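You operate a simulated robot arm through the tools that you are given. There is no shell and no other tool. Be economical: measure what you need, move in short steps, check, and stop when the job is done.

You run a simulated robot arm. Do the job below in one go: nothing can be reset, and whatever is moved stays where it is left.

JOB
Stop weigher 27, drain it, zero it and set its target to 150 g.

The check looks at the end state, three seconds after you hand in, the way a careful person would. Anything else that was tipped, shoved, dropped, spilled or broken makes it a failure.

ROBOT AND FRAMES
A 7-joint arm with a fingered hand on a trunk, on a base that drives. Base frame: it is fixed to the floor where the robot stands at the start and does not move with it; the origin is under the middle of the robot, x ahead of it, y to its left, z up. Units: mm, degrees, N and s.
With the tool pointing down near the work surface it reaches from about 340 to 720 mm from the robot's upright axis, wherever it stands. Its first joint turns from -69.0 to 172.0 degrees. Places, roughly: drain button of the line twenty-nine panel [4200, 5200, 900]; drain button of the line twenty-seven panel [700, -100, 900]; drain button of the line twenty-six panel [4000, 4900, 900]; screen of the line twenty-seven panel [600, 0, 1200]; start button of the line twenty-nine panel [4400, 5400, 900]; start button of the line twenty-seven panel [500, 100, 900]; start button of the line twenty-six panel [4100, 5100, 900]; stop button of the line twenty-nine panel [4300, 5400, 900]; stop button of the line twenty-seven panel [600, 0, 900]; stop button of the line twenty-six panel [4100, 5100, 900]; target knob of the line twenty-nine panel [4300, 5300, 1000]; target knob of the line twenty-seven panel [600, 0, 1000]; target knob of the line twenty-six panel [4100, 5000, 1000]; weigher 27 [200, 2100, 2900]; zero button of the line twenty-nine panel [4300, 5300, 900]; zero button of the line twenty-seven panel [700, 0, 900]. Payload 3.4 kg.
The tool frame sits at the grasp point between the pads (the TCP): z along the fingers, y along the line on which they close. The tips reach 25 mm beyond it. Largest opening 88 mm; the body of the gripper starts 29 mm behind the TCP. The gripper is a hand of 4 fingers: y runs from the thumb to the fingers, the wrist lies at [-13, -97, -162] in the tool frame.
Orientation is that of the tool frame in the base frame, as [roll, pitch, yaw] about the fixed x, y, z axes, in that order (R = Rz(yaw) Ry(pitch) Rx(roll)). With the fingers straight down and the wrist toward the robot, the tool's x, y and z point along [0, 1, 0], [1, 0, 0] and [0, 0, -1] of the base frame.

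CONTROLS
- The arm moves only by the tool servo_tool. Its argument "steps" is a list that holds one entry, the list of rows, each a list of 6 numbers: the turn, a rotation vector about the tool's x, y, z in units of 90 degrees (1.0 is 90 degrees), then the shift along the tool's x, y, z in units of 150 mm (1.0 is 150 mm). In form: [[[rx, ry, rz, x, y, z], ...]]. A call has 1 to 12 rows; each row is the pose to reach, as a shift and turn from the pose commanded when the call began, along the tool's axes at that moment. A call with a number of a shift or a turn outside -1 to 1 is refused whole. A row lasts 0.2 s, in which the tool goes at most 50 mm and 8.6 degrees; a call with a longer step from one row to the next is refused whole. Where a pose cannot be reached the arm comes as near as it can. A force on the tool above 40 N (or 10 N above the force at the start of the call, whichever is more), or a blocked arm, ends the call early, and 0.2 s more pass. In this call time passes only in rows, and 0.2 s behind the last. It gives the time, the measured TCP pose, the force on the tool (base axes), the opening and the grip force at its end, in the units of the frame above (readings bear some noise), with the torque about the TCP (base axes, N m) and any sound that the robot's microphone picked up, and new pictures: "show" is both (left out), scene, wrist or none.
- Cameras (640 x 400 px; columns grow to the right, rows downward): "scene" is now at [140.4, 14.3, 1452.5]; the picture's right is [0.15, -0.99, 0.00], its down [-0.51, -0.08, -0.86] and it looks along [0.85, 0.13, -0.51] (base axes); focal length 292 px, centre (320, 200). "wrist" rides on the gripper at [64, -83, -98] in the tool frame; the picture's right is [-0.62, 0.37, -0.69], its down [-0.71, -0.63, 0.30] and it looks along [-0.32, 0.68, 0.65] (tool axes); focal length 265 px, centre (320, 200). There is no depth. A picture from a camera that has moved, and an enlarged one, comes with that camera's place and axes in the base frame and with its lens.
- raise_lower(by): slides the trunk up (or, below 0, down) by that many mm; the arm and the scene camera ride with it, the base frame stays. It gives what a move gives, with no picture.
- roll_base(legs): drives the robot by 1 to 6 legs, each [ahead, left, turn to the left] in mm, mm and degrees, along the robot's own axes; the way and the turn of a leg run together, so that a leg with both is an arc; at most 1500 mm and 180 degrees a leg. The arm and the cameras ride along, it lands a little off, and it stops where it bumps. It gives what a move gives, and a new picture of the scene camera.
- set_fingers(index, middle, ring, thumb_bend, thumb_turn): sets how far each is bent, from 0 (flat) to 1 (curled in); at 0.3 the hand is open as for a grip, at 0.7 the pads meet at the TCP. One left out holds its place. A second passes; each finger stops where it meets its share of the squeeze, and holds until it gets a number again. It is the only way to open and close the hand. It gives what a move gives, with no picture; readings hold the bend of each and the force on the fingers (four entries, about 0 where the hand has none), thumb and palm. thumb_turn goes from beside the hand (0) to across from the fingers (1), as for a grip.
- turn_head(pan, tilt): turns the head with the scene camera to pan (to the left, within 86 degrees either way) and tilt (down, from -29 to 69), counted from straight ahead of the robot. It gives what a move gives, and a new picture of the scene camera.
- zoom(camera, box): a new picture of the part [left, top, right, bottom] of that camera's present view, enlarged. It takes no simulated time.
- close_job(): hands the job in; it is judged then, once.

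Work in short steps. Places have to be worked out from the pictures, the camera data and where the tool is seen: move nearer, look again, correct. Check each grasp and each placing, and mend what went wrong. You have 120 turns and 260 pictures in all, those below and enlarged ones among them. Open the gripper and draw the arm clear of the work before you hand the job in, unless the task says otherwise; then end with one line.

The tools are called as a command line: name --argument value ..., lists and objects as JSON in quotes. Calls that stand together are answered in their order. servo_tool: Moves the arm, as the interface text tells. Its arguments: {"type":"object","properties":{"steps":{"type":"array","items":{"type":"array","items":{"type":"array","items":{"type":"number"}}}},"show":{"type":"string","enum":["both","scene","wrist","none"]}},"required":["steps"]} The other tools are called the same way: raise_lower (by) slides the trunk up or down; set_fingers (index, middle, ring, thumb_bend, thumb_turn) moves the fingers one by one; roll_base (legs) drives the base; turn_head (pan, tilt) turns the head that bears the scene camera; zoom (camera, box) takes an enlarged picture of a part of a camera's view; close_job () hands the job in.

At the start:

```text
time_s: 0.0
tool_pos: [357.8, 36.2, 1220.6]
orientation: [180.0, 0.0, 90.0]
ft_force: [-0.3, -0.3, 0.2]
wrist_torque: [-0.03, 0.01, 0.02]
opening: 87.5
grasp_force: 0.0
shape: jaw
bend: [0.3, 0.3, 0.3, 0.3, 0.98]
finger forces: [0.0, 0.0, 0.0, 0.0, 0.0, 0.1]
trunk travel left (down, up): [-750.0, 90.0]
robot x, y, heading: [4.7, -0.2, -0.1]
head pan, tilt: [8.6, 30.9]
```

scene: 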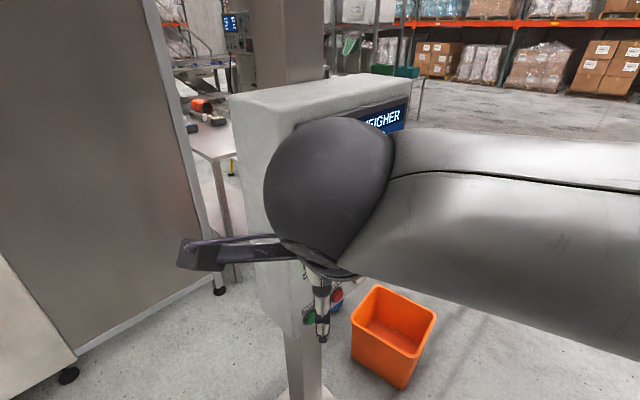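
wrist: 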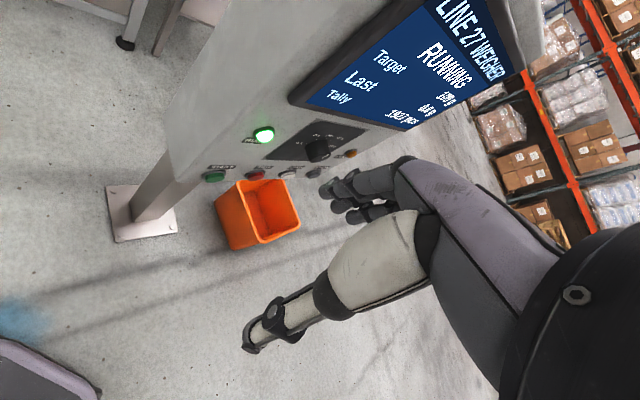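

The panel is faced at an angle to the robot and reads RUNNING. I zoom in on the screen and the controls.

zoom --camera "wrist" --box '[180, 100, 380, 225]'

zoom --camera "wrist" --box '[300, 0, 540, 150]'

```text
3.20 times, centred on (280, 162) of wrist
camera zoom: at [275.0, 100.8, 1317.8], right [0.37, -0.62, 0.69], down [-0.63, -0.71, -0.3], along [0.68, -0.32, -0.65], focal length 849 px, centre (448, 320)
```

zoom: 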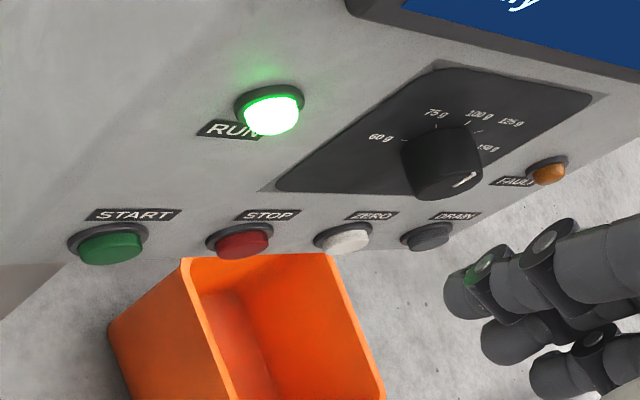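

```text
2.67 times, centred on (420, 75) of wrist
camera zoom: at [275.0, 100.8, 1317.8], right [0.37, -0.62, 0.69], down [-0.63, -0.71, -0.3], along [0.68, -0.32, -0.65], focal length 708 px, centre (53, 533)
```

zoom: 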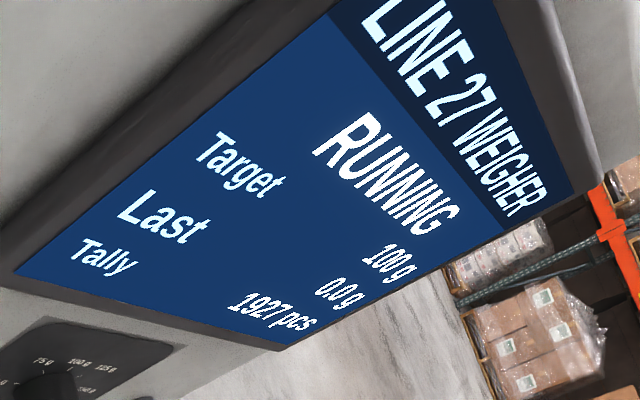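

The target is 100 g now and the knob has positions at 60/75/100/125/150. Before touching anything I look at weigher 27, to see where a drain goes.

turn_head --pan 85 --tilt -25

turn_head --pan 85 --tilt 20

```text
time_s: 1.5
tool_pos: [358.0, 37.4, 1220.6]
orientation: [-179.9, 0.0, 90.1]
ft_force: [0.3, 1.3, -0.3]
wrist_torque: [0.03, -0.01, 0.0]
opening: 87.8
grasp_force: 0.0
shape: jaw
bend: [0.3, 0.3, 0.3, 0.3, 0.98]
finger forces: [0.1, 0.1, 0.0, 0.1, 0.0, 0.0]
trunk travel left (down, up): [-750.0, 90.0]
robot x, y, heading: [3.0, 1.7, -0.4]
head pan, tilt: [85.0, -25.0]
camera scene: at [57.6, 71.5, 1537.9], right [1.0, -0.09, 0.0], down [0.04, 0.42, -0.91], along [0.08, 0.9, 0.42], focal length 292 px, centre (320, 200)
```

scene: 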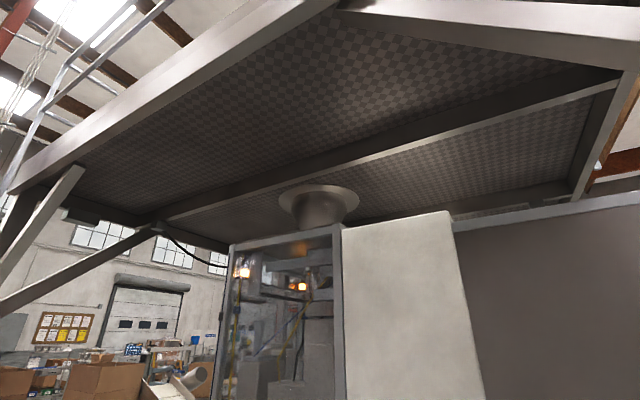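

```text
time_s: 2.6
tool_pos: [358.0, 36.1, 1221.4]
orientation: [180.0, 0.1, 90.1]
ft_force: [-0.9, -0.2, 0.8]
wrist_torque: [0.02, -0.02, -0.01]
opening: 87.7
grasp_force: 0.1
shape: jaw
bend: [0.3, 0.3, 0.3, 0.3, 0.98]
finger forces: [0.0, 0.0, 0.0, 0.1, 0.0, 0.0]
trunk travel left (down, up): [-750.0, 90.0]
robot x, y, heading: [-2.5, 0.4, -0.1]
head pan, tilt: [85.0, 20.0]
camera scene: at [59.4, 93.5, 1470.1], right [1.0, -0.09, 0.0], down [-0.03, -0.34, -0.94], along [0.08, 0.94, -0.34], focal length 292 px, centre (320, 200)
```

scene: 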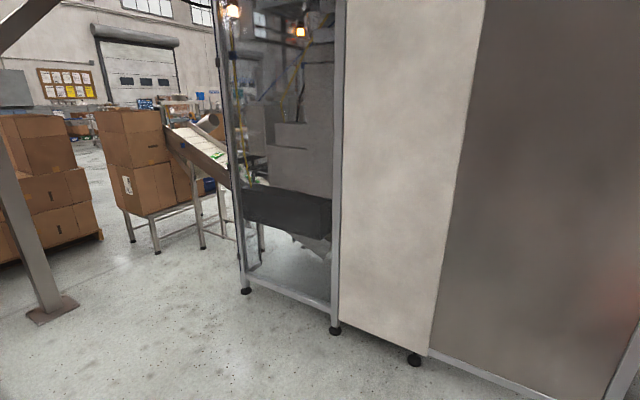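

Weigher and drain are part of the machine. The panel front seems to face about (-0.58,-0.81), so I want to stand squarely before it; I check the floor to the right first.

turn_head --pan -70 --tilt 40

```text
time_s: 5.0
tool_pos: [359.2, 36.0, 1220.9]
orientation: [-180.0, 0.0, 90.0]
ft_force: [0.3, 0.9, 1.0]
wrist_torque: [-0.04, -0.03, -0.01]
opening: 87.3
grasp_force: 0.1
shape: jaw
bend: [0.3, 0.3, 0.3, 0.3, 0.98]
finger forces: [0.1, 0.0, 0.0, 0.0, 0.1, 0.1]
trunk travel left (down, up): [-750.0, 90.0]
robot x, y, heading: [-0.4, 0.9, 0.1]
head pan, tilt: [-70.0, 40.0]
camera scene: at [80.4, -79.1, 1438.6], right [-0.94, -0.34, 0.0], down [-0.22, 0.6, -0.77], along [0.26, -0.72, -0.64], focal length 292 px, centre (320, 200)
```

scene: 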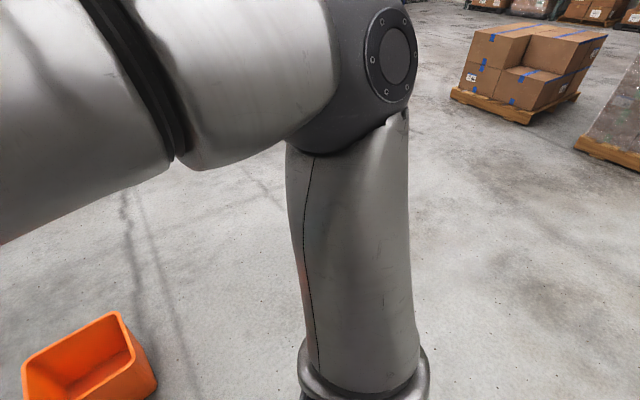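

The floor there is clear. I slide right, then ahead, then turn to face the panel.

roll_base --legs '[[0, -590, 0], [215, 0, 0], [0, 0, 54]]'

turn_head --pan 10 --tilt 30

```text
time_s: 12.1
tool_pos: [395.6, -281.4, 1219.7]
orientation: [179.9, 0.1, 144.1]
ft_force: [0.1, 0.9, 0.2]
wrist_torque: [-0.01, 0.01, 0.01]
opening: 87.6
grasp_force: 0.0
shape: jaw
bend: [0.3, 0.3, 0.3, 0.3, 0.98]
finger forces: [0.0, 0.0, 0.1, 0.0, 0.0, 0.1]
trunk travel left (down, up): [-750.0, 90.0]
robot x, y, heading: [216.7, -589.9, 54.0]
head pan, tilt: [-70.0, 40.0]
camera scene: at [328.1, -574.8, 1438.6], right [-0.27, -0.96, 0.0], down [-0.62, 0.18, -0.77], along [0.74, -0.21, -0.64], focal length 292 px, centre (320, 200)
```

scene: 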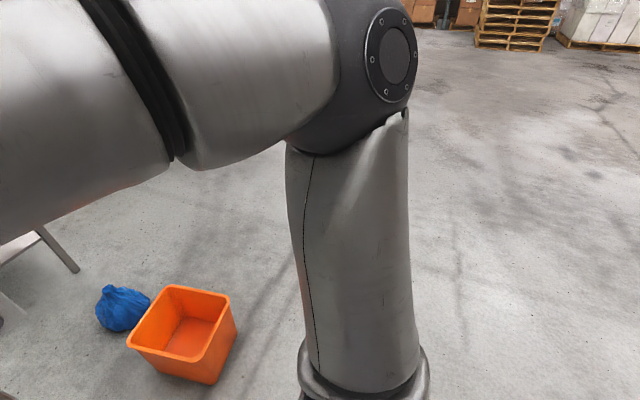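

```text
time_s: 13.6
tool_pos: [397.2, -280.0, 1220.0]
orientation: [-180.0, 0.0, 144.2]
ft_force: [-0.3, -0.8, -0.3]
wrist_torque: [0.02, 0.01, 0.02]
opening: 87.7
grasp_force: 0.1
shape: jaw
bend: [0.3, 0.3, 0.3, 0.3, 0.98]
finger forces: [0.0, 0.0, 0.0, 0.0, 0.1, 0.0]
trunk travel left (down, up): [-750.0, 90.0]
robot x, y, heading: [216.5, -593.5, 54.1]
head pan, tilt: [10.0, 30.0]
camera scene: at [285.9, -470.3, 1453.9], right [0.9, -0.44, 0.0], down [-0.22, -0.45, -0.87], along [0.38, 0.78, -0.5], focal length 292 px, centre (320, 200)
```

scene: 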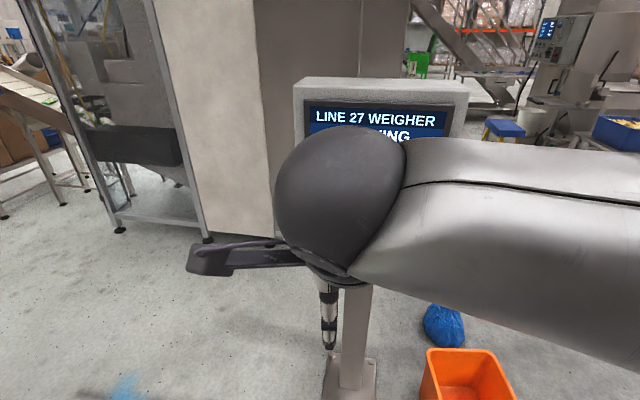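

I'm facing the panel squarely now. Next I turn the hand to point its fingers forward at the panel while moving 150 mm ahead.

servo_tool --steps '[[[-0.09, 0, 0, 0, 0.09, 0], [-0.18, 0, 0, 0, 0.18, 0], [-0.27, 0, 0, 0, 0.27, 0], [-0.36, 0, 0, 0, 0.36, 0], [-0.45, 0, 0, 0, 0.45, 0], [-0.54, 0, 0, 0, 0.54, 0], [-0.63, 0, 0, 0, 0.63, 0], [-0.72, 0, 0, 0, 0.72, 0], [-0.81, 0, 0, 0, 0.81, 0], [-0.9, 0, 0, 0, 0.9, 0], [-0.95, 0, 0, 0, 1, 0], [-1, 0, 0, 0, 1, 0]]]'

```text
time_s: 16.2
tool_pos: [483.0, -157.9, 1220.8]
orientation: [89.9, -0.1, 144.3]
ft_force: [0.2, -0.3, -0.2]
wrist_torque: [0.0, -0.01, -0.03]
opening: 87.7
grasp_force: 0.1
shape: jaw
bend: [0.3, 0.3, 0.3, 0.3, 0.98]
finger forces: [0.0, 0.1, 0.0, 0.0, 0.0, 0.1]
trunk travel left (down, up): [-750.0, 90.0]
robot x, y, heading: [216.2, -595.2, 54.0]
head pan, tilt: [10.0, 30.0]
camera scene: at [285.6, -469.8, 1453.9], right [0.9, -0.44, 0.0], down [-0.22, -0.45, -0.87], along [0.38, 0.78, -0.5], focal length 292 px, centre (320, 200)
camera wrist: at [373.8, -200.7, 1135.6], right [0.1, -0.93, 0.37], down [0.76, -0.17, -0.63], along [0.65, 0.34, 0.68], focal length 265 px, centre (320, 200)
```

scene: 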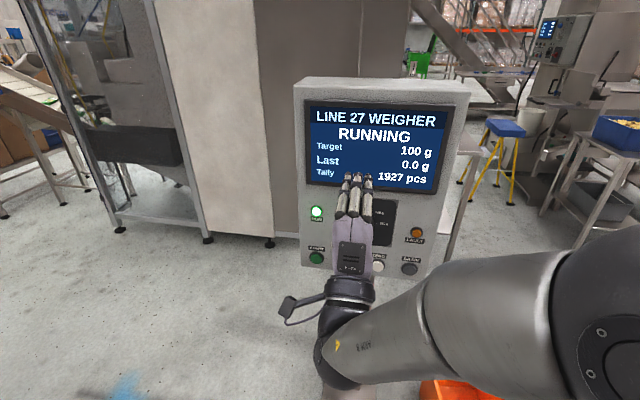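
wrist: 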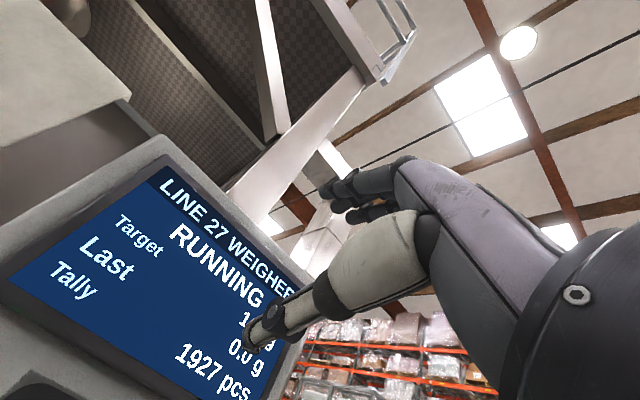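

Clear view; buttons lie at z≈904 on a plane about 244 mm ahead of the TCP, 84 mm apart. I make a pointing hand.

set_fingers --index 0 --middle 1 --ring 1 --thumb_bend 1 --thumb_turn 0

raise_lower --by -250

turn_head --pan 10 --tilt 25

zoom --camera "wrist" --box '[0, 0, 640, 400]'

```text
time_s: 17.2
tool_pos: [482.5, -159.5, 1220.3]
orientation: [90.0, 0.0, 144.2]
ft_force: [-0.4, -1.2, -0.1]
wrist_torque: [0.0, 0.02, -0.03]
opening: 41.0
grasp_force: 0.1
shape: fingers
bend: [0.0, 1.0, 1.0, 1.0, 0.0]
finger forces: [0.0, 0.1, 0.0, 0.0, 0.0, 0.0]
trunk travel left (down, up): [-750.0, 90.0]
robot x, y, heading: [211.2, -594.7, 54.2]
head pan, tilt: [10.0, 30.0]
```

```text
time_s: 19.8
tool_pos: [483.7, -158.9, 969.8]
orientation: [90.0, 0.0, 144.0]
ft_force: [-0.4, 0.0, -0.5]
wrist_torque: [-0.01, -0.02, 0.01]
opening: 40.9
grasp_force: 0.0
shape: fingers
bend: [0.0, 1.0, 1.0, 1.0, 0.0]
finger forces: [0.0, 0.0, 0.1, 0.0, 0.1, 0.1]
trunk travel left (down, up): [-500.0, 340.0]
robot x, y, heading: [218.6, -592.5, 54.1]
head pan, tilt: [10.0, 30.0]
```

```text
time_s: 20.4
tool_pos: [485.2, -158.8, 969.8]
orientation: [90.0, 0.0, 144.3]
ft_force: [-0.2, -0.4, 0.0]
wrist_torque: [0.02, 0.0, 0.03]
opening: 40.8
grasp_force: 0.0
shape: fingers
bend: [0.0, 1.0, 1.0, 1.0, 0.0]
finger forces: [0.0, 0.0, 0.0, 0.0, 0.1, 0.0]
trunk travel left (down, up): [-500.0, 340.0]
robot x, y, heading: [217.0, -591.7, 54.3]
head pan, tilt: [10.0, 25.0]
camera scene: at [286.5, -468.7, 1211.8], right [0.9, -0.44, 0.0], down [-0.18, -0.38, -0.91], along [0.4, 0.82, -0.42], focal length 292 px, centre (320, 200)
```

scene: 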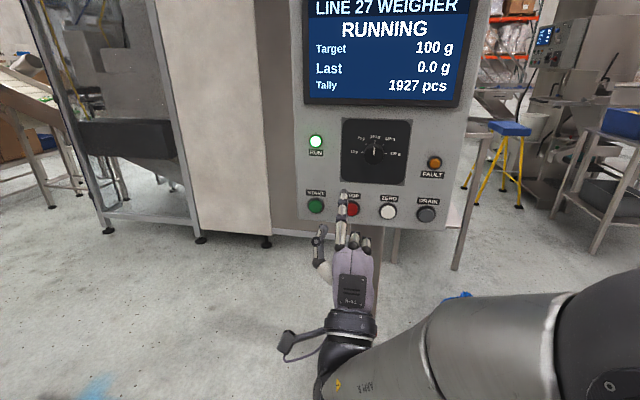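

```text
1.00 times, centred on (320, 200) of wrist (not enlarged: the box is as wide or as high as the picture)
camera zoom: at [373.8, -201.2, 885.8], right [0.1, -0.92, 0.37], down [0.76, -0.17, -0.63], along [0.65, 0.34, 0.68], focal length 265 px, centre (320, 200)
```

zoom: 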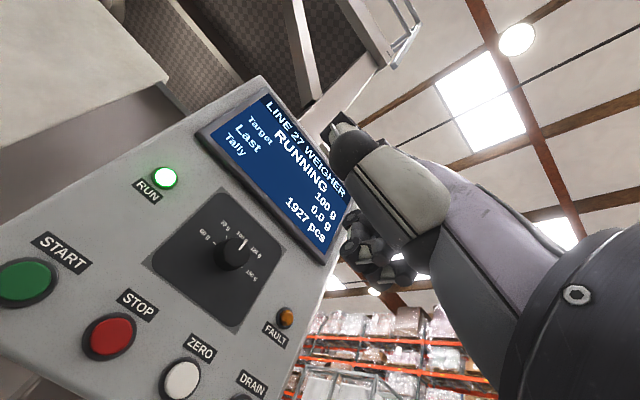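

The index tip sits about 60 mm above the TCP and lines up laterally with STOP. I lower the trunk to bring it to button height and then go forward most of the way.

raise_lower --by -125

servo_tool --steps '[[[0, 0, 0, 0, 0, 0.2], [0, 0, 0, 0, 0, 0.4], [0, 0, 0, 0, 0, 0.6], [0, 0, 0, 0, 0, 0.8]]]'

zoom --camera "scene" --box '[240, 80, 480, 230]'

```text
time_s: 22.0
tool_pos: [483.7, -159.2, 845.6]
orientation: [90.0, 0.1, 144.2]
ft_force: [-0.7, 0.3, 0.6]
wrist_torque: [0.01, 0.0, 0.01]
opening: 40.8
grasp_force: 0.1
shape: fingers
bend: [0.0, 1.0, 1.0, 1.0, 0.0]
finger forces: [0.0, 0.1, 0.0, 0.0, 0.0, 0.0]
trunk travel left (down, up): [-375.0, 465.0]
robot x, y, heading: [214.1, -589.9, 54.0]
head pan, tilt: [10.0, 25.0]
```

```text
time_s: 23.0
tool_pos: [554.3, -61.8, 844.2]
orientation: [90.1, 0.0, 144.0]
ft_force: [-0.1, 0.0, 0.6]
wrist_torque: [0.02, 0.03, 0.02]
opening: 40.9
grasp_force: 0.0
shape: fingers
bend: [0.0, 1.0, 1.0, 1.0, 0.0]
finger forces: [0.0, 0.0, 0.0, 0.0, 0.0, 0.0]
trunk travel left (down, up): [-375.0, 465.0]
robot x, y, heading: [212.9, -587.9, 54.1]
head pan, tilt: [10.0, 25.0]
camera scene: at [286.6, -468.5, 1086.8], right [0.9, -0.44, 0.0], down [-0.18, -0.38, -0.91], along [0.4, 0.82, -0.42], focal length 292 px, centre (320, 200)
camera wrist: at [443.9, -103.6, 759.7], right [0.1, -0.92, 0.37], down [0.76, -0.17, -0.63], along [0.65, 0.34, 0.68], focal length 265 px, centre (320, 200)
```

scene: 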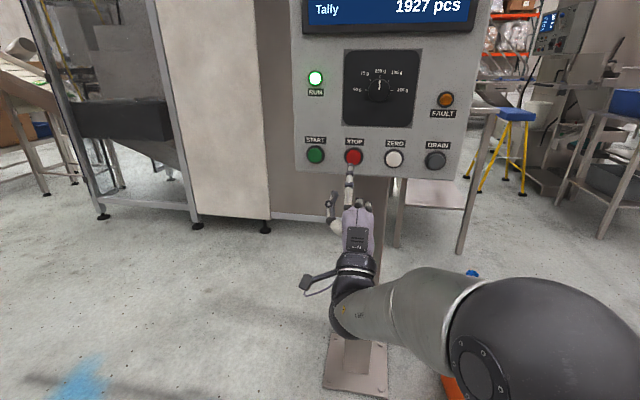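
wrist: 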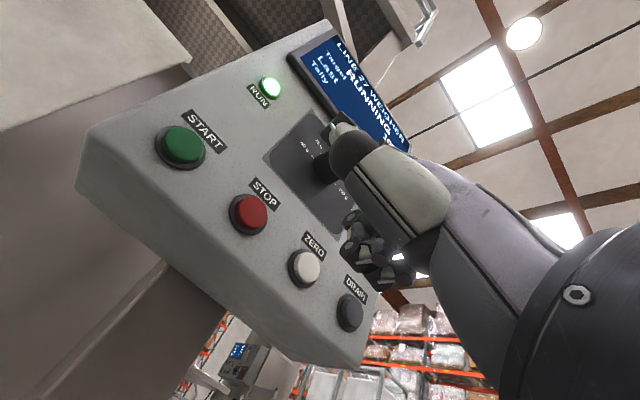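

```text
2.67 times, centred on (360, 155) of scene
camera zoom: at [286.6, -468.5, 1086.8], right [0.9, -0.44, 0.0], down [-0.18, -0.38, -0.91], along [0.4, 0.82, -0.42], focal length 778 px, centre (213, 320)
```

zoom: 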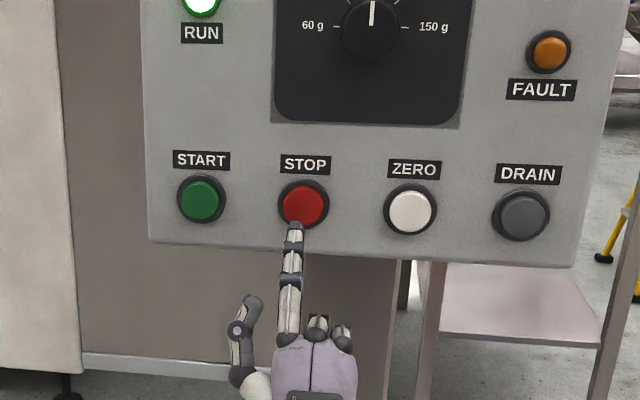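

The tip is just below-front of STOP, some 70–80 mm short. I go 50 mm further and check the alignment.

servo_tool --steps '[[[0, 0, 0, 0, -0.02, 0.15], [0, 0, 0, 0, -0.02, 0.33]]]' --show "none"

zoom --camera "scene" --box '[290, 110, 450, 210]'

zoom --camera "wrist" --box '[200, 100, 440, 250]'

```text
time_s: 23.6
tool_pos: [583.5, -21.6, 841.1]
orientation: [90.1, 0.0, 144.0]
ft_force: [0.8, -0.3, 0.1]
wrist_torque: [0.0, 0.03, 0.0]
opening: 40.9
grasp_force: 0.1
shape: fingers
bend: [0.0, 1.0, 1.0, 1.0, 0.0]
finger forces: [0.0, 0.0, 0.0, 0.0, 0.0, 0.1]
trunk travel left (down, up): [-375.0, 465.0]
robot x, y, heading: [216.4, -589.5, 54.3]
head pan, tilt: [10.0, 25.0]
```

```text
4.00 times, centred on (370, 160) of scene
camera zoom: at [286.7, -468.4, 1086.8], right [0.9, -0.44, 0.0], down [-0.18, -0.38, -0.91], along [0.4, 0.82, -0.42], focal length 1167 px, centre (120, 360)
```

zoom: 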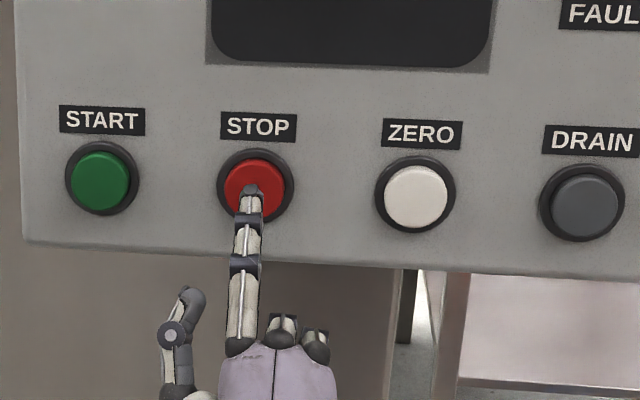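

```text
2.67 times, centred on (320, 175) of wrist
camera zoom: at [472.9, -63.3, 757.2], right [0.1, -0.92, 0.37], down [0.76, -0.17, -0.63], along [0.65, 0.34, 0.68], focal length 708 px, centre (320, 267)
```

zoom: 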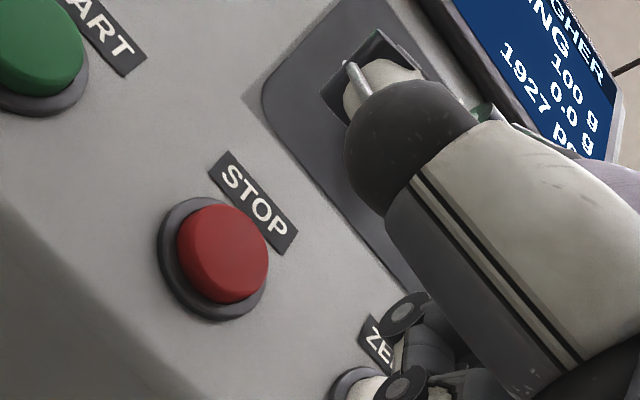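

Aligned. I lower 4 mm and advance in small steps until there is contact.

servo_tool --steps '[[[0, 0, 0, -0.01, -0.027, 0.04], [0, 0, 0, -0.01, -0.027, 0.08], [0, 0, 0, -0.01, -0.027, 0.11], [0, 0, 0, -0.01, -0.027, 0.14], [0, 0, 0, -0.01, -0.027, 0.16]]]' --show "none"

zoom --camera "scene" --box '[290, 60, 450, 210]'

```text
time_s: 24.8
tool_pos: [599.1, -3.4, 837.5]
orientation: [90.0, 0.1, 144.3]
ft_force: [-0.4, -0.5, -0.2]
wrist_torque: [0.0, -0.01, 0.01]
opening: 40.8
grasp_force: 0.1
shape: fingers
bend: [0.0, 1.0, 1.0, 1.0, 0.0]
finger forces: [0.0, 0.0, 0.1, 0.0, 0.0, 0.1]
trunk travel left (down, up): [-375.0, 465.0]
robot x, y, heading: [214.4, -592.9, 53.9]
head pan, tilt: [10.0, 25.0]
```

```text
2.67 times, centred on (370, 135) of scene
camera zoom: at [286.5, -468.6, 1086.9], right [0.9, -0.44, 0.0], down [-0.18, -0.38, -0.91], along [0.4, 0.82, -0.42], focal length 778 px, centre (187, 373)
```

zoom: 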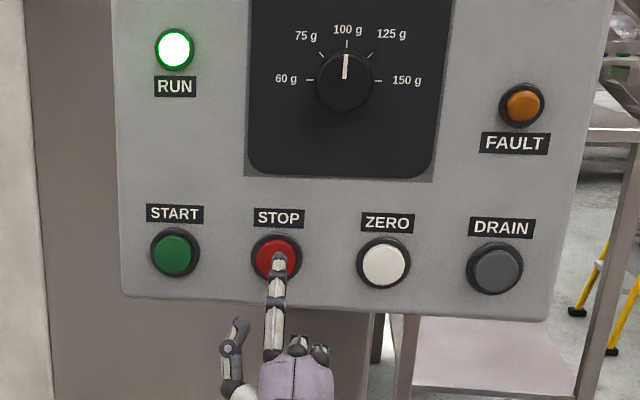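

No contact yet, still on line. I continue in small steps.

servo_tool --steps '[[[0, 0, 0, 0, 0, 0.02], [0, 0, 0, 0, 0, 0.04], [0, 0, 0, 0, 0, 0.06], [0, 0, 0, 0, 0, 0.08], [0, 0, 0, 0, 0, 0.1], [0, 0, 0, 0, 0, 0.12]]]' --show "none"

zoom --camera "scene" --box '[290, 0, 530, 200]'

```text
time_s: 26.2
tool_pos: [609.1, 10.8, 838.4]
orientation: [90.0, -0.1, 144.1]
ft_force: [0.2, 0.0, 0.5]
wrist_torque: [-0.03, 0.02, 0.03]
opening: 40.8
grasp_force: 0.1
shape: fingers
bend: [0.0, 1.0, 1.0, 1.0, 0.0]
finger forces: [0.1, 0.1, 0.0, 0.0, 0.0, 0.0]
trunk travel left (down, up): [-375.0, 465.0]
robot x, y, heading: [217.3, -593.0, 54.2]
head pan, tilt: [10.0, 25.0]
```

```text
2.00 times, centred on (410, 100) of scene
camera zoom: at [286.5, -468.6, 1086.9], right [0.9, -0.44, 0.0], down [-0.18, -0.38, -0.91], along [0.4, 0.82, -0.42], focal length 584 px, centre (140, 400)
```

zoom: 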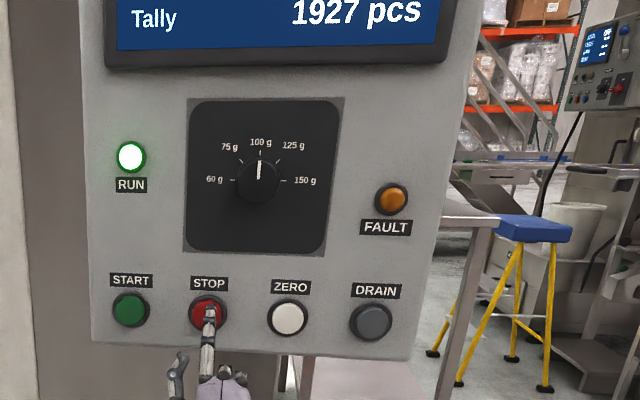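

Still no force; continue.

servo_tool --steps '[[[0, 0, 0, 0, -0.02, 0.02], [0, 0, 0, 0, -0.02, 0.04], [0, 0, 0, 0, -0.02, 0.06], [0, 0, 0, 0, -0.02, 0.08], [0, 0, 0, 0, -0.02, 0.1], [0, 0, 0, 0, -0.02, 0.12]]]' --show "wrist"

zoom --camera "scene" --box '[290, 60, 450, 210]'

```text
time_s: 27.6
tool_pos: [618.7, 25.6, 835.7]
orientation: [90.0, 0.0, 144.1]
ft_force: [-0.2, -0.2, 0.1]
wrist_torque: [0.01, -0.03, -0.03]
opening: 40.9
grasp_force: 0.1
shape: fingers
bend: [0.0, 1.0, 1.0, 1.0, 0.0]
finger forces: [0.0, 0.0, 0.0, 0.1, 0.0, 0.1]
trunk travel left (down, up): [-375.0, 465.0]
robot x, y, heading: [219.8, -592.1, 54.1]
head pan, tilt: [10.0, 25.0]
camera wrist: at [509.6, -16.3, 751.2], right [0.1, -0.92, 0.37], down [0.76, -0.17, -0.63], along [0.65, 0.34, 0.68], focal length 265 px, centre (320, 200)
```

wrist: 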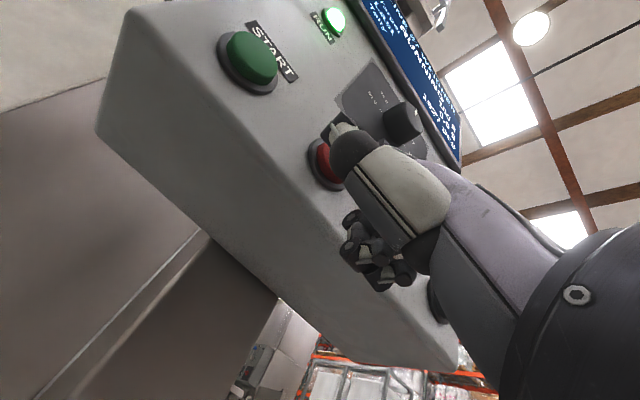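

```text
2.67 times, centred on (370, 135) of scene
camera zoom: at [286.5, -468.6, 1086.9], right [0.9, -0.44, 0.0], down [-0.18, -0.38, -0.91], along [0.4, 0.82, -0.42], focal length 778 px, centre (187, 373)
```

zoom: 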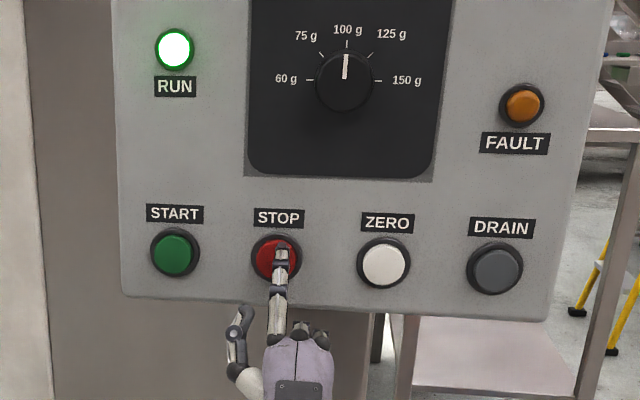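

The tip drifted slightly up and right; I correct 5 mm down, 3 mm left and keep going forward.

servo_tool --steps '[[[0, 0, 0, 0.02, -0.035, 0.01], [0, 0, 0, 0.02, -0.035, 0.03], [0, 0, 0, 0.02, -0.035, 0.05], [0, 0, 0, 0.02, -0.035, 0.07], [0, 0, 0, 0.02, -0.035, 0.09], [0, 0, 0, 0.02, -0.035, 0.11]]]' --show "wrist"

zoom --camera "scene" --box '[290, 60, 450, 210]'

```text
time_s: 29.0
tool_pos: [625.9, 39.8, 829.6]
orientation: [90.0, 0.0, 144.1]
ft_force: [-4.2, -6.4, -5.1]
wrist_torque: [0.51, -0.42, 0.08]
opening: 41.5
grasp_force: 4.3
shape: fingers
bend: [0.0, 1.0, 1.0, 1.0, 0.0]
finger forces: [7.7, 0.0, 0.0, 0.0, 0.0, 0.0]
trunk travel left (down, up): [-375.0, 465.0]
robot x, y, heading: [216.4, -590.4, 54.2]
head pan, tilt: [10.0, 25.0]
heard: click
camera wrist: at [516.6, -1.6, 745.4], right [0.1, -0.92, 0.37], down [0.76, -0.17, -0.63], along [0.65, 0.34, 0.68], focal length 265 px, centre (320, 200)
```

wrist: 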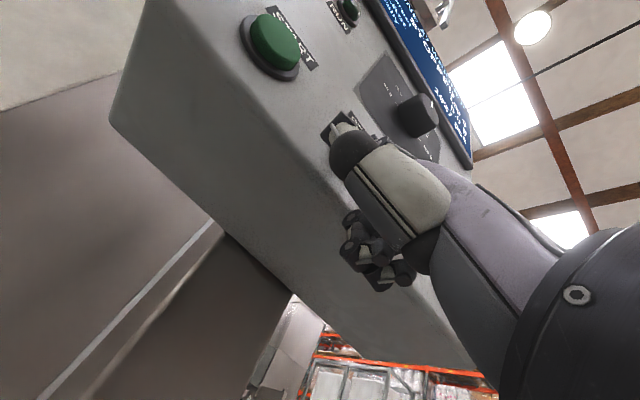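

```text
2.67 times, centred on (370, 135) of scene
camera zoom: at [286.1, -469.2, 1086.9], right [0.9, -0.44, 0.0], down [-0.18, -0.38, -0.91], along [0.4, 0.82, -0.42], focal length 778 px, centre (187, 373)
```

zoom: 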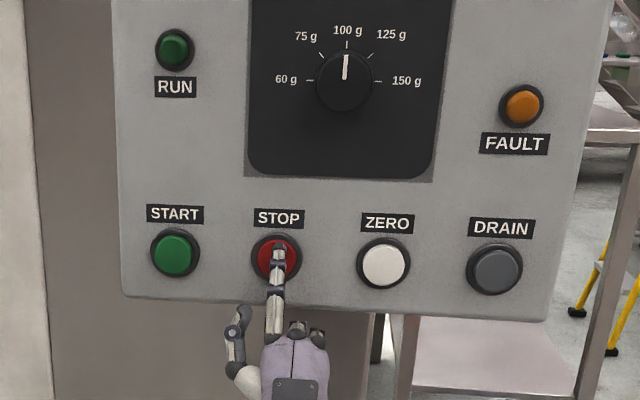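

Click heard and RUN went out. I back off 50 mm and tilt the head up to read the screen.

servo_tool --steps '[[[0, 0, 0, 0, 0, -0.1], [0, 0, 0, 0, 0, -0.33]]]' --show "none"

turn_head --pan 0 --tilt 5

```text
time_s: 29.6
tool_pos: [601.7, -2.0, 828.8]
orientation: [90.3, -0.2, 143.8]
ft_force: [0.4, 0.2, 0.0]
wrist_torque: [0.01, 0.0, -0.04]
opening: 40.5
grasp_force: 0.1
shape: fingers
bend: [0.0, 1.0, 1.0, 1.0, 0.0]
finger forces: [0.1, 0.1, 0.0, 0.0, 0.0, 0.0]
trunk travel left (down, up): [-375.0, 465.0]
robot x, y, heading: [210.1, -593.0, 54.1]
head pan, tilt: [10.0, 25.0]
```

```text
time_s: 30.4
tool_pos: [600.5, 0.4, 832.2]
orientation: [90.0, -0.3, 143.9]
ft_force: [-0.2, -0.1, 0.3]
wrist_torque: [0.0, 0.02, 0.03]
opening: 40.8
grasp_force: 0.0
shape: fingers
bend: [0.0, 1.0, 1.0, 1.0, 0.0]
finger forces: [0.0, 0.1, 0.0, 0.1, 0.0, 0.1]
trunk travel left (down, up): [-375.0, 465.0]
robot x, y, heading: [217.5, -589.8, 54.3]
head pan, tilt: [0.0, 5.0]
camera scene: at [300.1, -477.1, 1119.2], right [0.81, -0.59, 0.0], down [-0.05, -0.07, -1.0], along [0.58, 0.81, -0.09], focal length 292 px, centre (320, 200)
```

scene: 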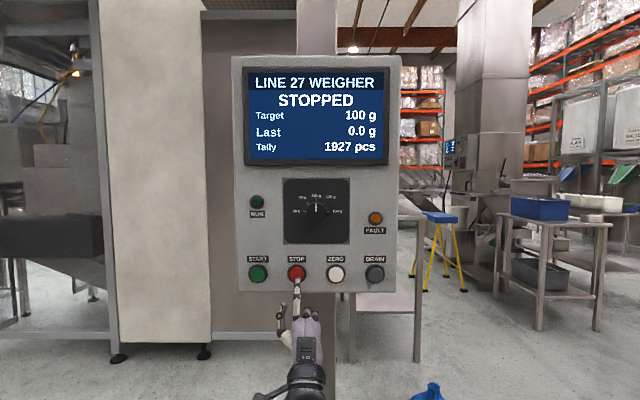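

STOPPED shows, and this head view covers all. I shift 167 mm right to be in front of DRAIN.

servo_tool --steps '[[[0, 0, 0, -0.2, 0, 0], [0, 0, 0, -0.45, 0, 0], [0, 0, 0, -0.7, 0, 0], [0, 0, 0, -0.9, 0, 0], [0, 0, 0, -1, 0, 0]]]' --show "none"

servo_tool --steps '[[[0, 0, 0, -0.117, 0, 0.1], [0, 0, 0, -0.117, 0, 0.2]]]' --show "scene"

zoom --camera "scene" --box '[230, 150, 430, 300]'

```text
time_s: 31.6
tool_pos: [681.7, -47.1, 836.7]
orientation: [90.2, -0.3, 141.5]
ft_force: [-0.5, -0.2, 0.8]
wrist_torque: [0.01, -0.01, -0.01]
opening: 40.6
grasp_force: 0.0
shape: fingers
bend: [0.0, 1.0, 1.0, 1.0, 0.0]
finger forces: [0.0, 0.1, 0.0, 0.1, 0.1, 0.0]
out of reach, approached as far as the arm can: row 3, 4, 5
trunk travel left (down, up): [-375.0, 465.0]
robot x, y, heading: [215.7, -592.8, 54.0]
head pan, tilt: [0.0, 5.0]
```

```text
time_s: 32.2
tool_pos: [697.4, -12.9, 839.3]
orientation: [90.0, -0.1, 142.9]
ft_force: [-1.2, -2.7, 0.0]
wrist_torque: [0.14, -0.16, 0.04]
opening: 41.4
grasp_force: 1.1
shape: fingers
bend: [0.0, 1.0, 1.0, 1.0, 0.0]
finger forces: [2.3, 0.0, 0.0, 0.0, 0.0, 0.0]
out of reach, approached as far as the arm can: row 1, 2
trunk travel left (down, up): [-375.0, 465.0]
robot x, y, heading: [213.2, -594.5, 54.1]
head pan, tilt: [0.0, 5.0]
heard: click
camera scene: at [299.7, -477.7, 1119.4], right [0.81, -0.59, 0.0], down [-0.05, -0.07, -1.0], along [0.58, 0.81, -0.09], focal length 292 px, centre (320, 200)
```

scene: 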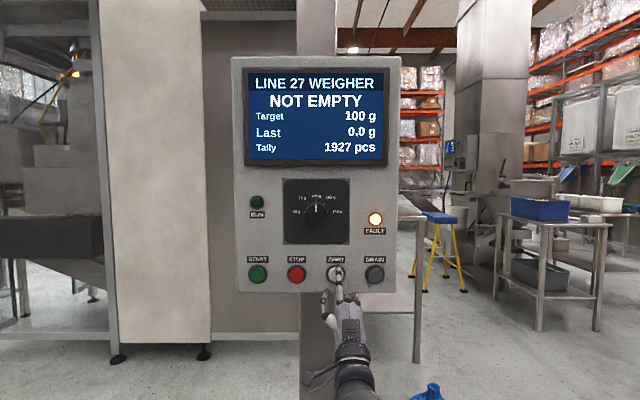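

```text
2.67 times, centred on (330, 225) of scene
camera zoom: at [299.7, -477.7, 1119.4], right [0.81, -0.59, 0.0], down [-0.05, -0.07, -1.0], along [0.58, 0.81, -0.09], focal length 778 px, centre (293, 133)
```

zoom: 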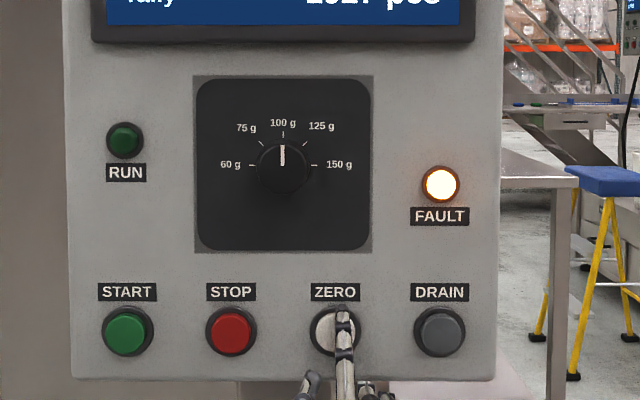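

My mistake: the arm couldn't reach that far right, and my chained forward move pressed ZERO early, giving a NOT EMPTY fault. I back off, and will move the base for the lateral shift instead.

servo_tool --steps '[[[0, 0, 0, 0, 0, -0.2], [0, 0, 0, 0, 0, -0.45], [0, 0, 0, 0.2, 0, -0.45], [0, 0, 0, 0.45, 0, -0.45], [0, 0, 0, 0.6, 0, -0.45]]]' --show "scene"

```text
time_s: 33.4
tool_pos: [587.6, -16.3, 840.4]
orientation: [90.0, -0.3, 143.9]
ft_force: [-0.5, -0.5, 0.1]
wrist_torque: [0.02, -0.03, 0.03]
opening: 40.8
grasp_force: 0.0
shape: fingers
bend: [0.0, 1.0, 1.0, 1.0, 0.0]
finger forces: [0.1, 0.0, 0.1, 0.1, 0.0, 0.1]
out of reach, approached as far as the arm can: row 1, 2
trunk travel left (down, up): [-375.0, 465.0]
robot x, y, heading: [218.4, -593.4, 54.2]
head pan, tilt: [0.0, 5.0]
camera scene: at [300.2, -477.2, 1119.3], right [0.81, -0.59, 0.0], down [-0.05, -0.07, -1.0], along [0.58, 0.81, -0.09], focal length 292 px, centre (320, 200)
```

scene: 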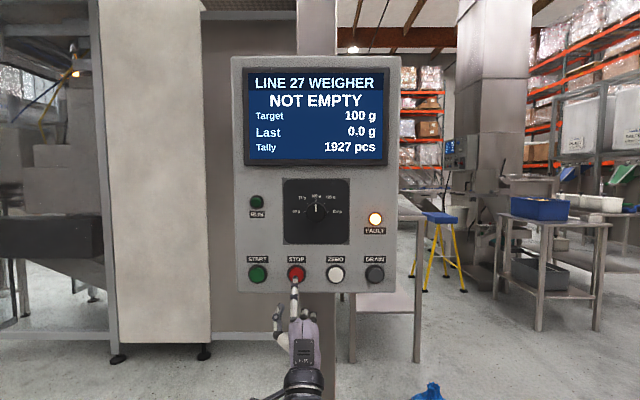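

I drive the base 165 mm to the right so the fingertip faces DRAIN.

roll_base --legs '[[0, -165, 0]]'

```text
time_s: 34.8
tool_pos: [718.8, -109.5, 838.8]
orientation: [90.1, -0.2, 144.0]
ft_force: [0.0, -0.8, 0.0]
wrist_torque: [0.0, 0.02, 0.01]
opening: 40.8
grasp_force: 0.0
shape: fingers
bend: [0.0, 1.0, 1.0, 1.0, 0.0]
finger forces: [0.1, 0.0, 0.1, 0.0, 0.1, 0.0]
trunk travel left (down, up): [-375.0, 465.0]
robot x, y, heading: [350.6, -692.2, 54.1]
head pan, tilt: [0.0, 5.0]
camera scene: at [433.1, -573.1, 1119.3], right [0.81, -0.58, 0.0], down [-0.05, -0.07, -1.0], along [0.58, 0.81, -0.09], focal length 292 px, centre (320, 200)
```

scene: 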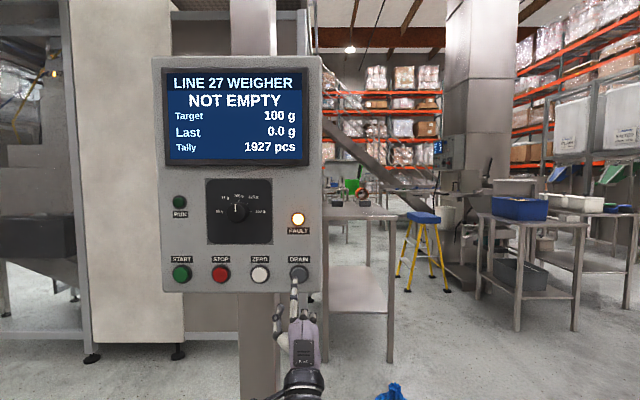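

TCP needs about 4 mm right, 9 mm down and 66 mm forward. I approach, ending with small steps.

servo_tool --steps '[[[0, 0, 0, -0.03, -0.06, 0.15], [0, 0, 0, -0.03, -0.06, 0.3], [0, 0, 0, -0.03, -0.06, 0.36], [0, 0, 0, -0.03, -0.06, 0.38]]]' --show "none"

zoom --camera "scene" --box '[150, 160, 350, 300]'

```text
time_s: 35.8
tool_pos: [755.8, -66.9, 830.3]
orientation: [90.0, -0.1, 144.0]
ft_force: [0.5, -0.3, -0.2]
wrist_torque: [0.02, 0.02, 0.0]
opening: 40.8
grasp_force: 0.3
shape: fingers
bend: [0.0, 1.0, 1.0, 1.0, 0.0]
finger forces: [0.3, 0.0, 0.0, 0.0, 0.1, 0.1]
trunk travel left (down, up): [-375.0, 465.0]
robot x, y, heading: [347.0, -689.0, 54.2]
head pan, tilt: [0.0, 5.0]
```

```text
2.86 times, centred on (250, 230) of scene
camera zoom: at [432.9, -573.0, 1119.3], right [0.81, -0.58, 0.0], down [-0.05, -0.07, -1.0], along [0.58, 0.81, -0.09], focal length 834 px, centre (520, 114)
```

zoom: 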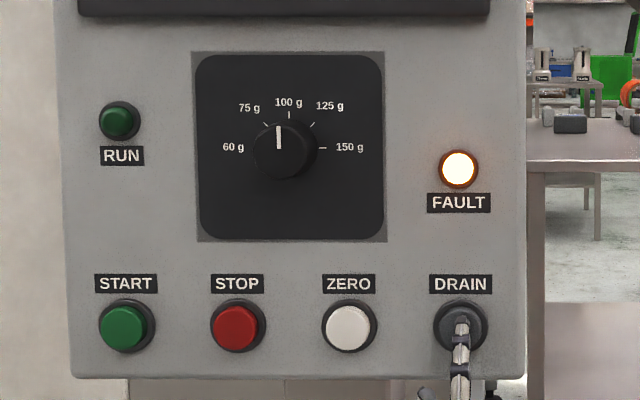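

The tip is on DRAIN, just touching. I press in small steps and stay there to watch.

servo_tool --steps '[[[0, 0, 0, 0, 0, 0.015], [0, 0, 0, 0, 0, 0.03], [0, 0, 0, 0, 0, 0.045], [0, 0, 0, 0, 0, 0.055], [0, 0, 0, 0, 0, 0.055]]]' --show "scene"

```text
time_s: 37.0
tool_pos: [761.0, -59.6, 829.2]
orientation: [90.0, -0.1, 144.1]
ft_force: [-2.2, -3.5, -1.1]
wrist_torque: [0.31, -0.15, 0.07]
opening: 41.3
grasp_force: 2.0
shape: fingers
bend: [0.0, 1.0, 1.0, 1.0, 0.0]
finger forces: [3.9, 0.1, 0.0, 0.1, 0.0, 0.0]
trunk travel left (down, up): [-375.0, 465.0]
robot x, y, heading: [351.3, -688.1, 54.0]
head pan, tilt: [0.0, 5.0]
heard: click
camera scene: at [432.7, -573.4, 1119.4], right [0.81, -0.58, 0.0], down [-0.05, -0.07, -1.0], along [0.58, 0.81, -0.09], focal length 292 px, centre (320, 200)
```

scene: 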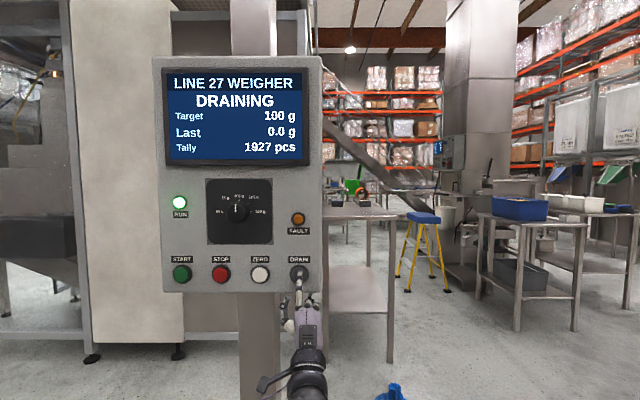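

DRAINING, and the fault is cleared. I hold a little to see when it finishes.

servo_tool --steps '[[[0, 0, 0, 0, 0, 0], [0, 0, 0, 0, 0, 0], [0, 0, 0, 0, 0, 0], [0, 0, 0, 0, 0, 0], [0, 0, 0, 0, 0, 0], [0, 0, 0, 0, 0, 0], [0, 0, 0, 0, 0, 0], [0, 0, 0, 0, 0, 0], [0, 0, 0, 0, 0, 0], [0, 0, 0, 0, 0, 0], [0, 0, 0, 0, 0, 0], [0, 0, 0, 0, 0, 0]]]' --show "scene"

```text
time_s: 39.6
tool_pos: [761.3, -59.9, 829.7]
orientation: [90.0, 0.0, 144.0]
ft_force: [-2.0, -3.2, -2.5]
wrist_torque: [0.27, -0.19, 0.01]
opening: 41.1
grasp_force: 2.3
shape: fingers
bend: [0.0, 1.0, 1.0, 1.0, 0.0]
finger forces: [4.0, 0.0, 0.0, 0.0, 0.1, 0.1]
trunk travel left (down, up): [-375.0, 465.0]
robot x, y, heading: [349.3, -689.7, 54.3]
head pan, tilt: [0.0, 5.0]
camera scene: at [432.7, -573.3, 1119.4], right [0.81, -0.58, 0.0], down [-0.05, -0.07, -1.0], along [0.58, 0.81, -0.09], focal length 292 px, centre (320, 200)
```

scene: 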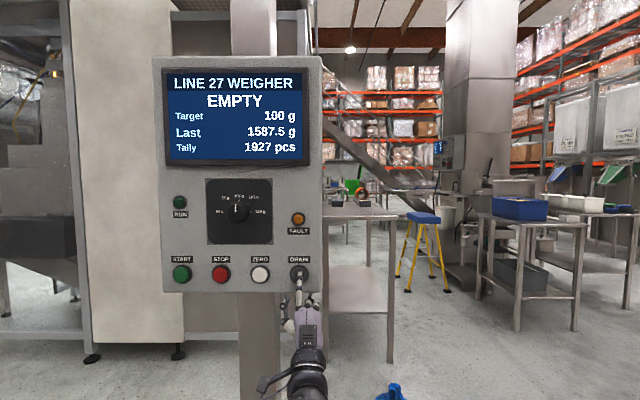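

EMPTY now, with 1587.5 g drained. I back off 60 mm before shifting the base to ZERO.

servo_tool --steps '[[[0, 0, 0, 0, 0, -0.1], [0, 0, 0, 0, 0, -0.4]]]' --show "none"

roll_base --legs '[[0, 84, 0]]'

```text
time_s: 40.2
tool_pos: [735.7, -111.1, 824.5]
orientation: [90.7, -0.4, 143.1]
ft_force: [0.2, 0.1, 0.1]
wrist_torque: [-0.01, -0.02, 0.0]
opening: 40.7
grasp_force: 0.0
shape: fingers
bend: [0.0, 1.0, 1.0, 1.0, 0.0]
finger forces: [0.0, 0.0, 0.0, 0.0, 0.1, 0.0]
trunk travel left (down, up): [-375.0, 465.0]
robot x, y, heading: [349.2, -687.9, 54.4]
head pan, tilt: [0.0, 5.0]
```

```text
time_s: 41.3
tool_pos: [665.0, -62.1, 828.4]
orientation: [90.3, -0.8, 143.4]
ft_force: [-0.1, 0.0, 0.5]
wrist_torque: [-0.03, 0.02, 0.01]
opening: 40.9
grasp_force: 0.1
shape: fingers
bend: [0.0, 1.0, 1.0, 1.0, 0.0]
finger forces: [0.0, 0.0, 0.0, 0.0, 0.1, 0.0]
trunk travel left (down, up): [-375.0, 465.0]
robot x, y, heading: [277.9, -636.0, 54.2]
head pan, tilt: [0.0, 5.0]
camera scene: at [364.3, -523.6, 1119.3], right [0.81, -0.58, 0.0], down [-0.05, -0.07, -1.0], along [0.58, 0.81, -0.09], focal length 292 px, centre (320, 200)
```

scene: 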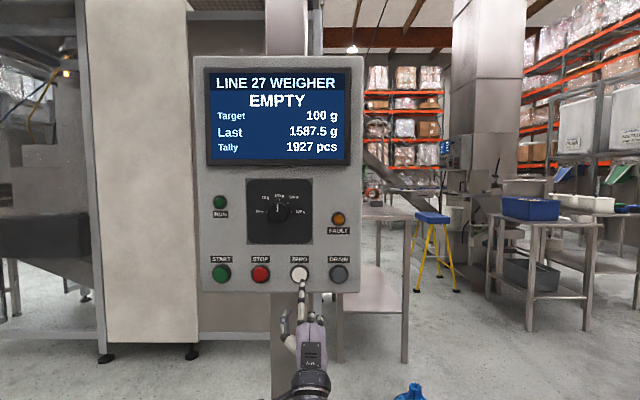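

TCP is about 7 mm right of the ZERO line, 59 mm short. I shift left and approach to near contact.

servo_tool --steps '[[[0, 0, 0, 0.05, 0, 0.1], [0, 0, 0, 0.05, 0.01, 0.25], [0, 0, 0, 0.05, 0.01, 0.32]]]' --show "none"

zoom --camera "scene" --box '[190, 160, 390, 300]'

```text
time_s: 42.1
tool_pos: [688.1, -18.9, 830.7]
orientation: [90.3, -0.8, 143.3]
ft_force: [0.5, -0.7, -0.9]
wrist_torque: [0.01, -0.03, -0.02]
opening: 40.9
grasp_force: 0.6
shape: fingers
bend: [0.0, 1.0, 1.0, 1.0, 0.0]
finger forces: [0.4, 0.0, 0.1, 0.0, 0.0, 0.0]
trunk travel left (down, up): [-375.0, 465.0]
robot x, y, heading: [282.2, -639.9, 54.3]
head pan, tilt: [0.0, 5.0]
```

```text
2.86 times, centred on (290, 230) of scene
camera zoom: at [364.6, -523.8, 1119.3], right [0.81, -0.58, 0.0], down [-0.05, -0.07, -1.0], along [0.58, 0.81, -0.09], focal length 834 px, centre (406, 114)
```

zoom: 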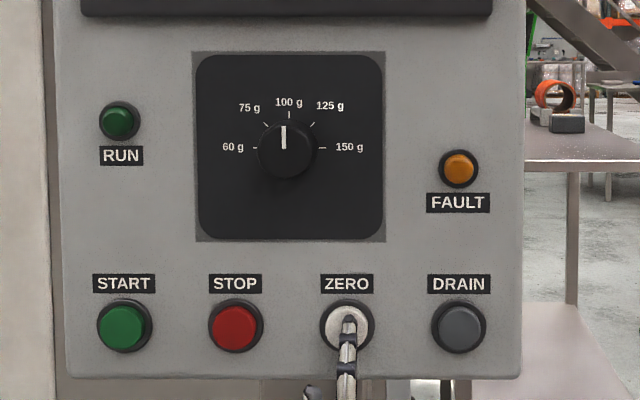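

The fingertip touches ZERO; I press.

servo_tool --steps '[[[0, 0, 0, 0, 0, 0.015], [0, 0, 0, 0, 0, 0.03], [0, 0, 0, 0, 0, 0.045], [0, 0, 0, 0, 0, 0.055], [0, 0, 0, 0, 0, 0.055]]]' --show "scene"

```text
time_s: 43.3
tool_pos: [693.4, -11.8, 831.1]
orientation: [90.3, -0.8, 143.3]
ft_force: [-2.4, -3.1, -0.3]
wrist_torque: [0.28, -0.25, 0.03]
opening: 41.0
grasp_force: 2.3
shape: fingers
bend: [0.0, 1.0, 1.0, 1.0, 0.0]
finger forces: [4.2, 0.0, 0.1, 0.1, 0.0, 0.0]
trunk travel left (down, up): [-375.0, 465.0]
robot x, y, heading: [283.9, -639.8, 54.2]
head pan, tilt: [0.0, 5.0]
heard: click
camera scene: at [364.2, -524.2, 1119.4], right [0.81, -0.58, 0.0], down [-0.05, -0.07, -1.0], along [0.58, 0.81, -0.09], focal length 292 px, centre (320, 200)
```

scene: 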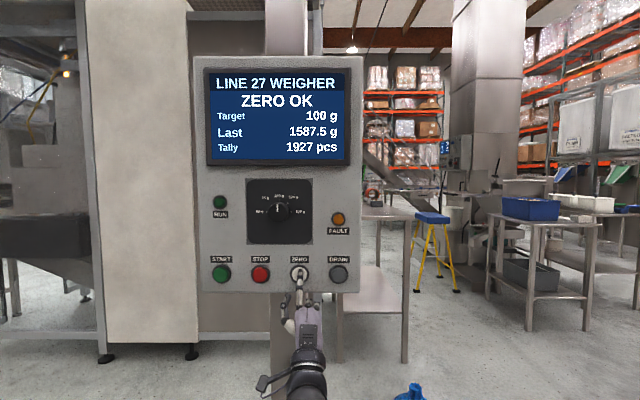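

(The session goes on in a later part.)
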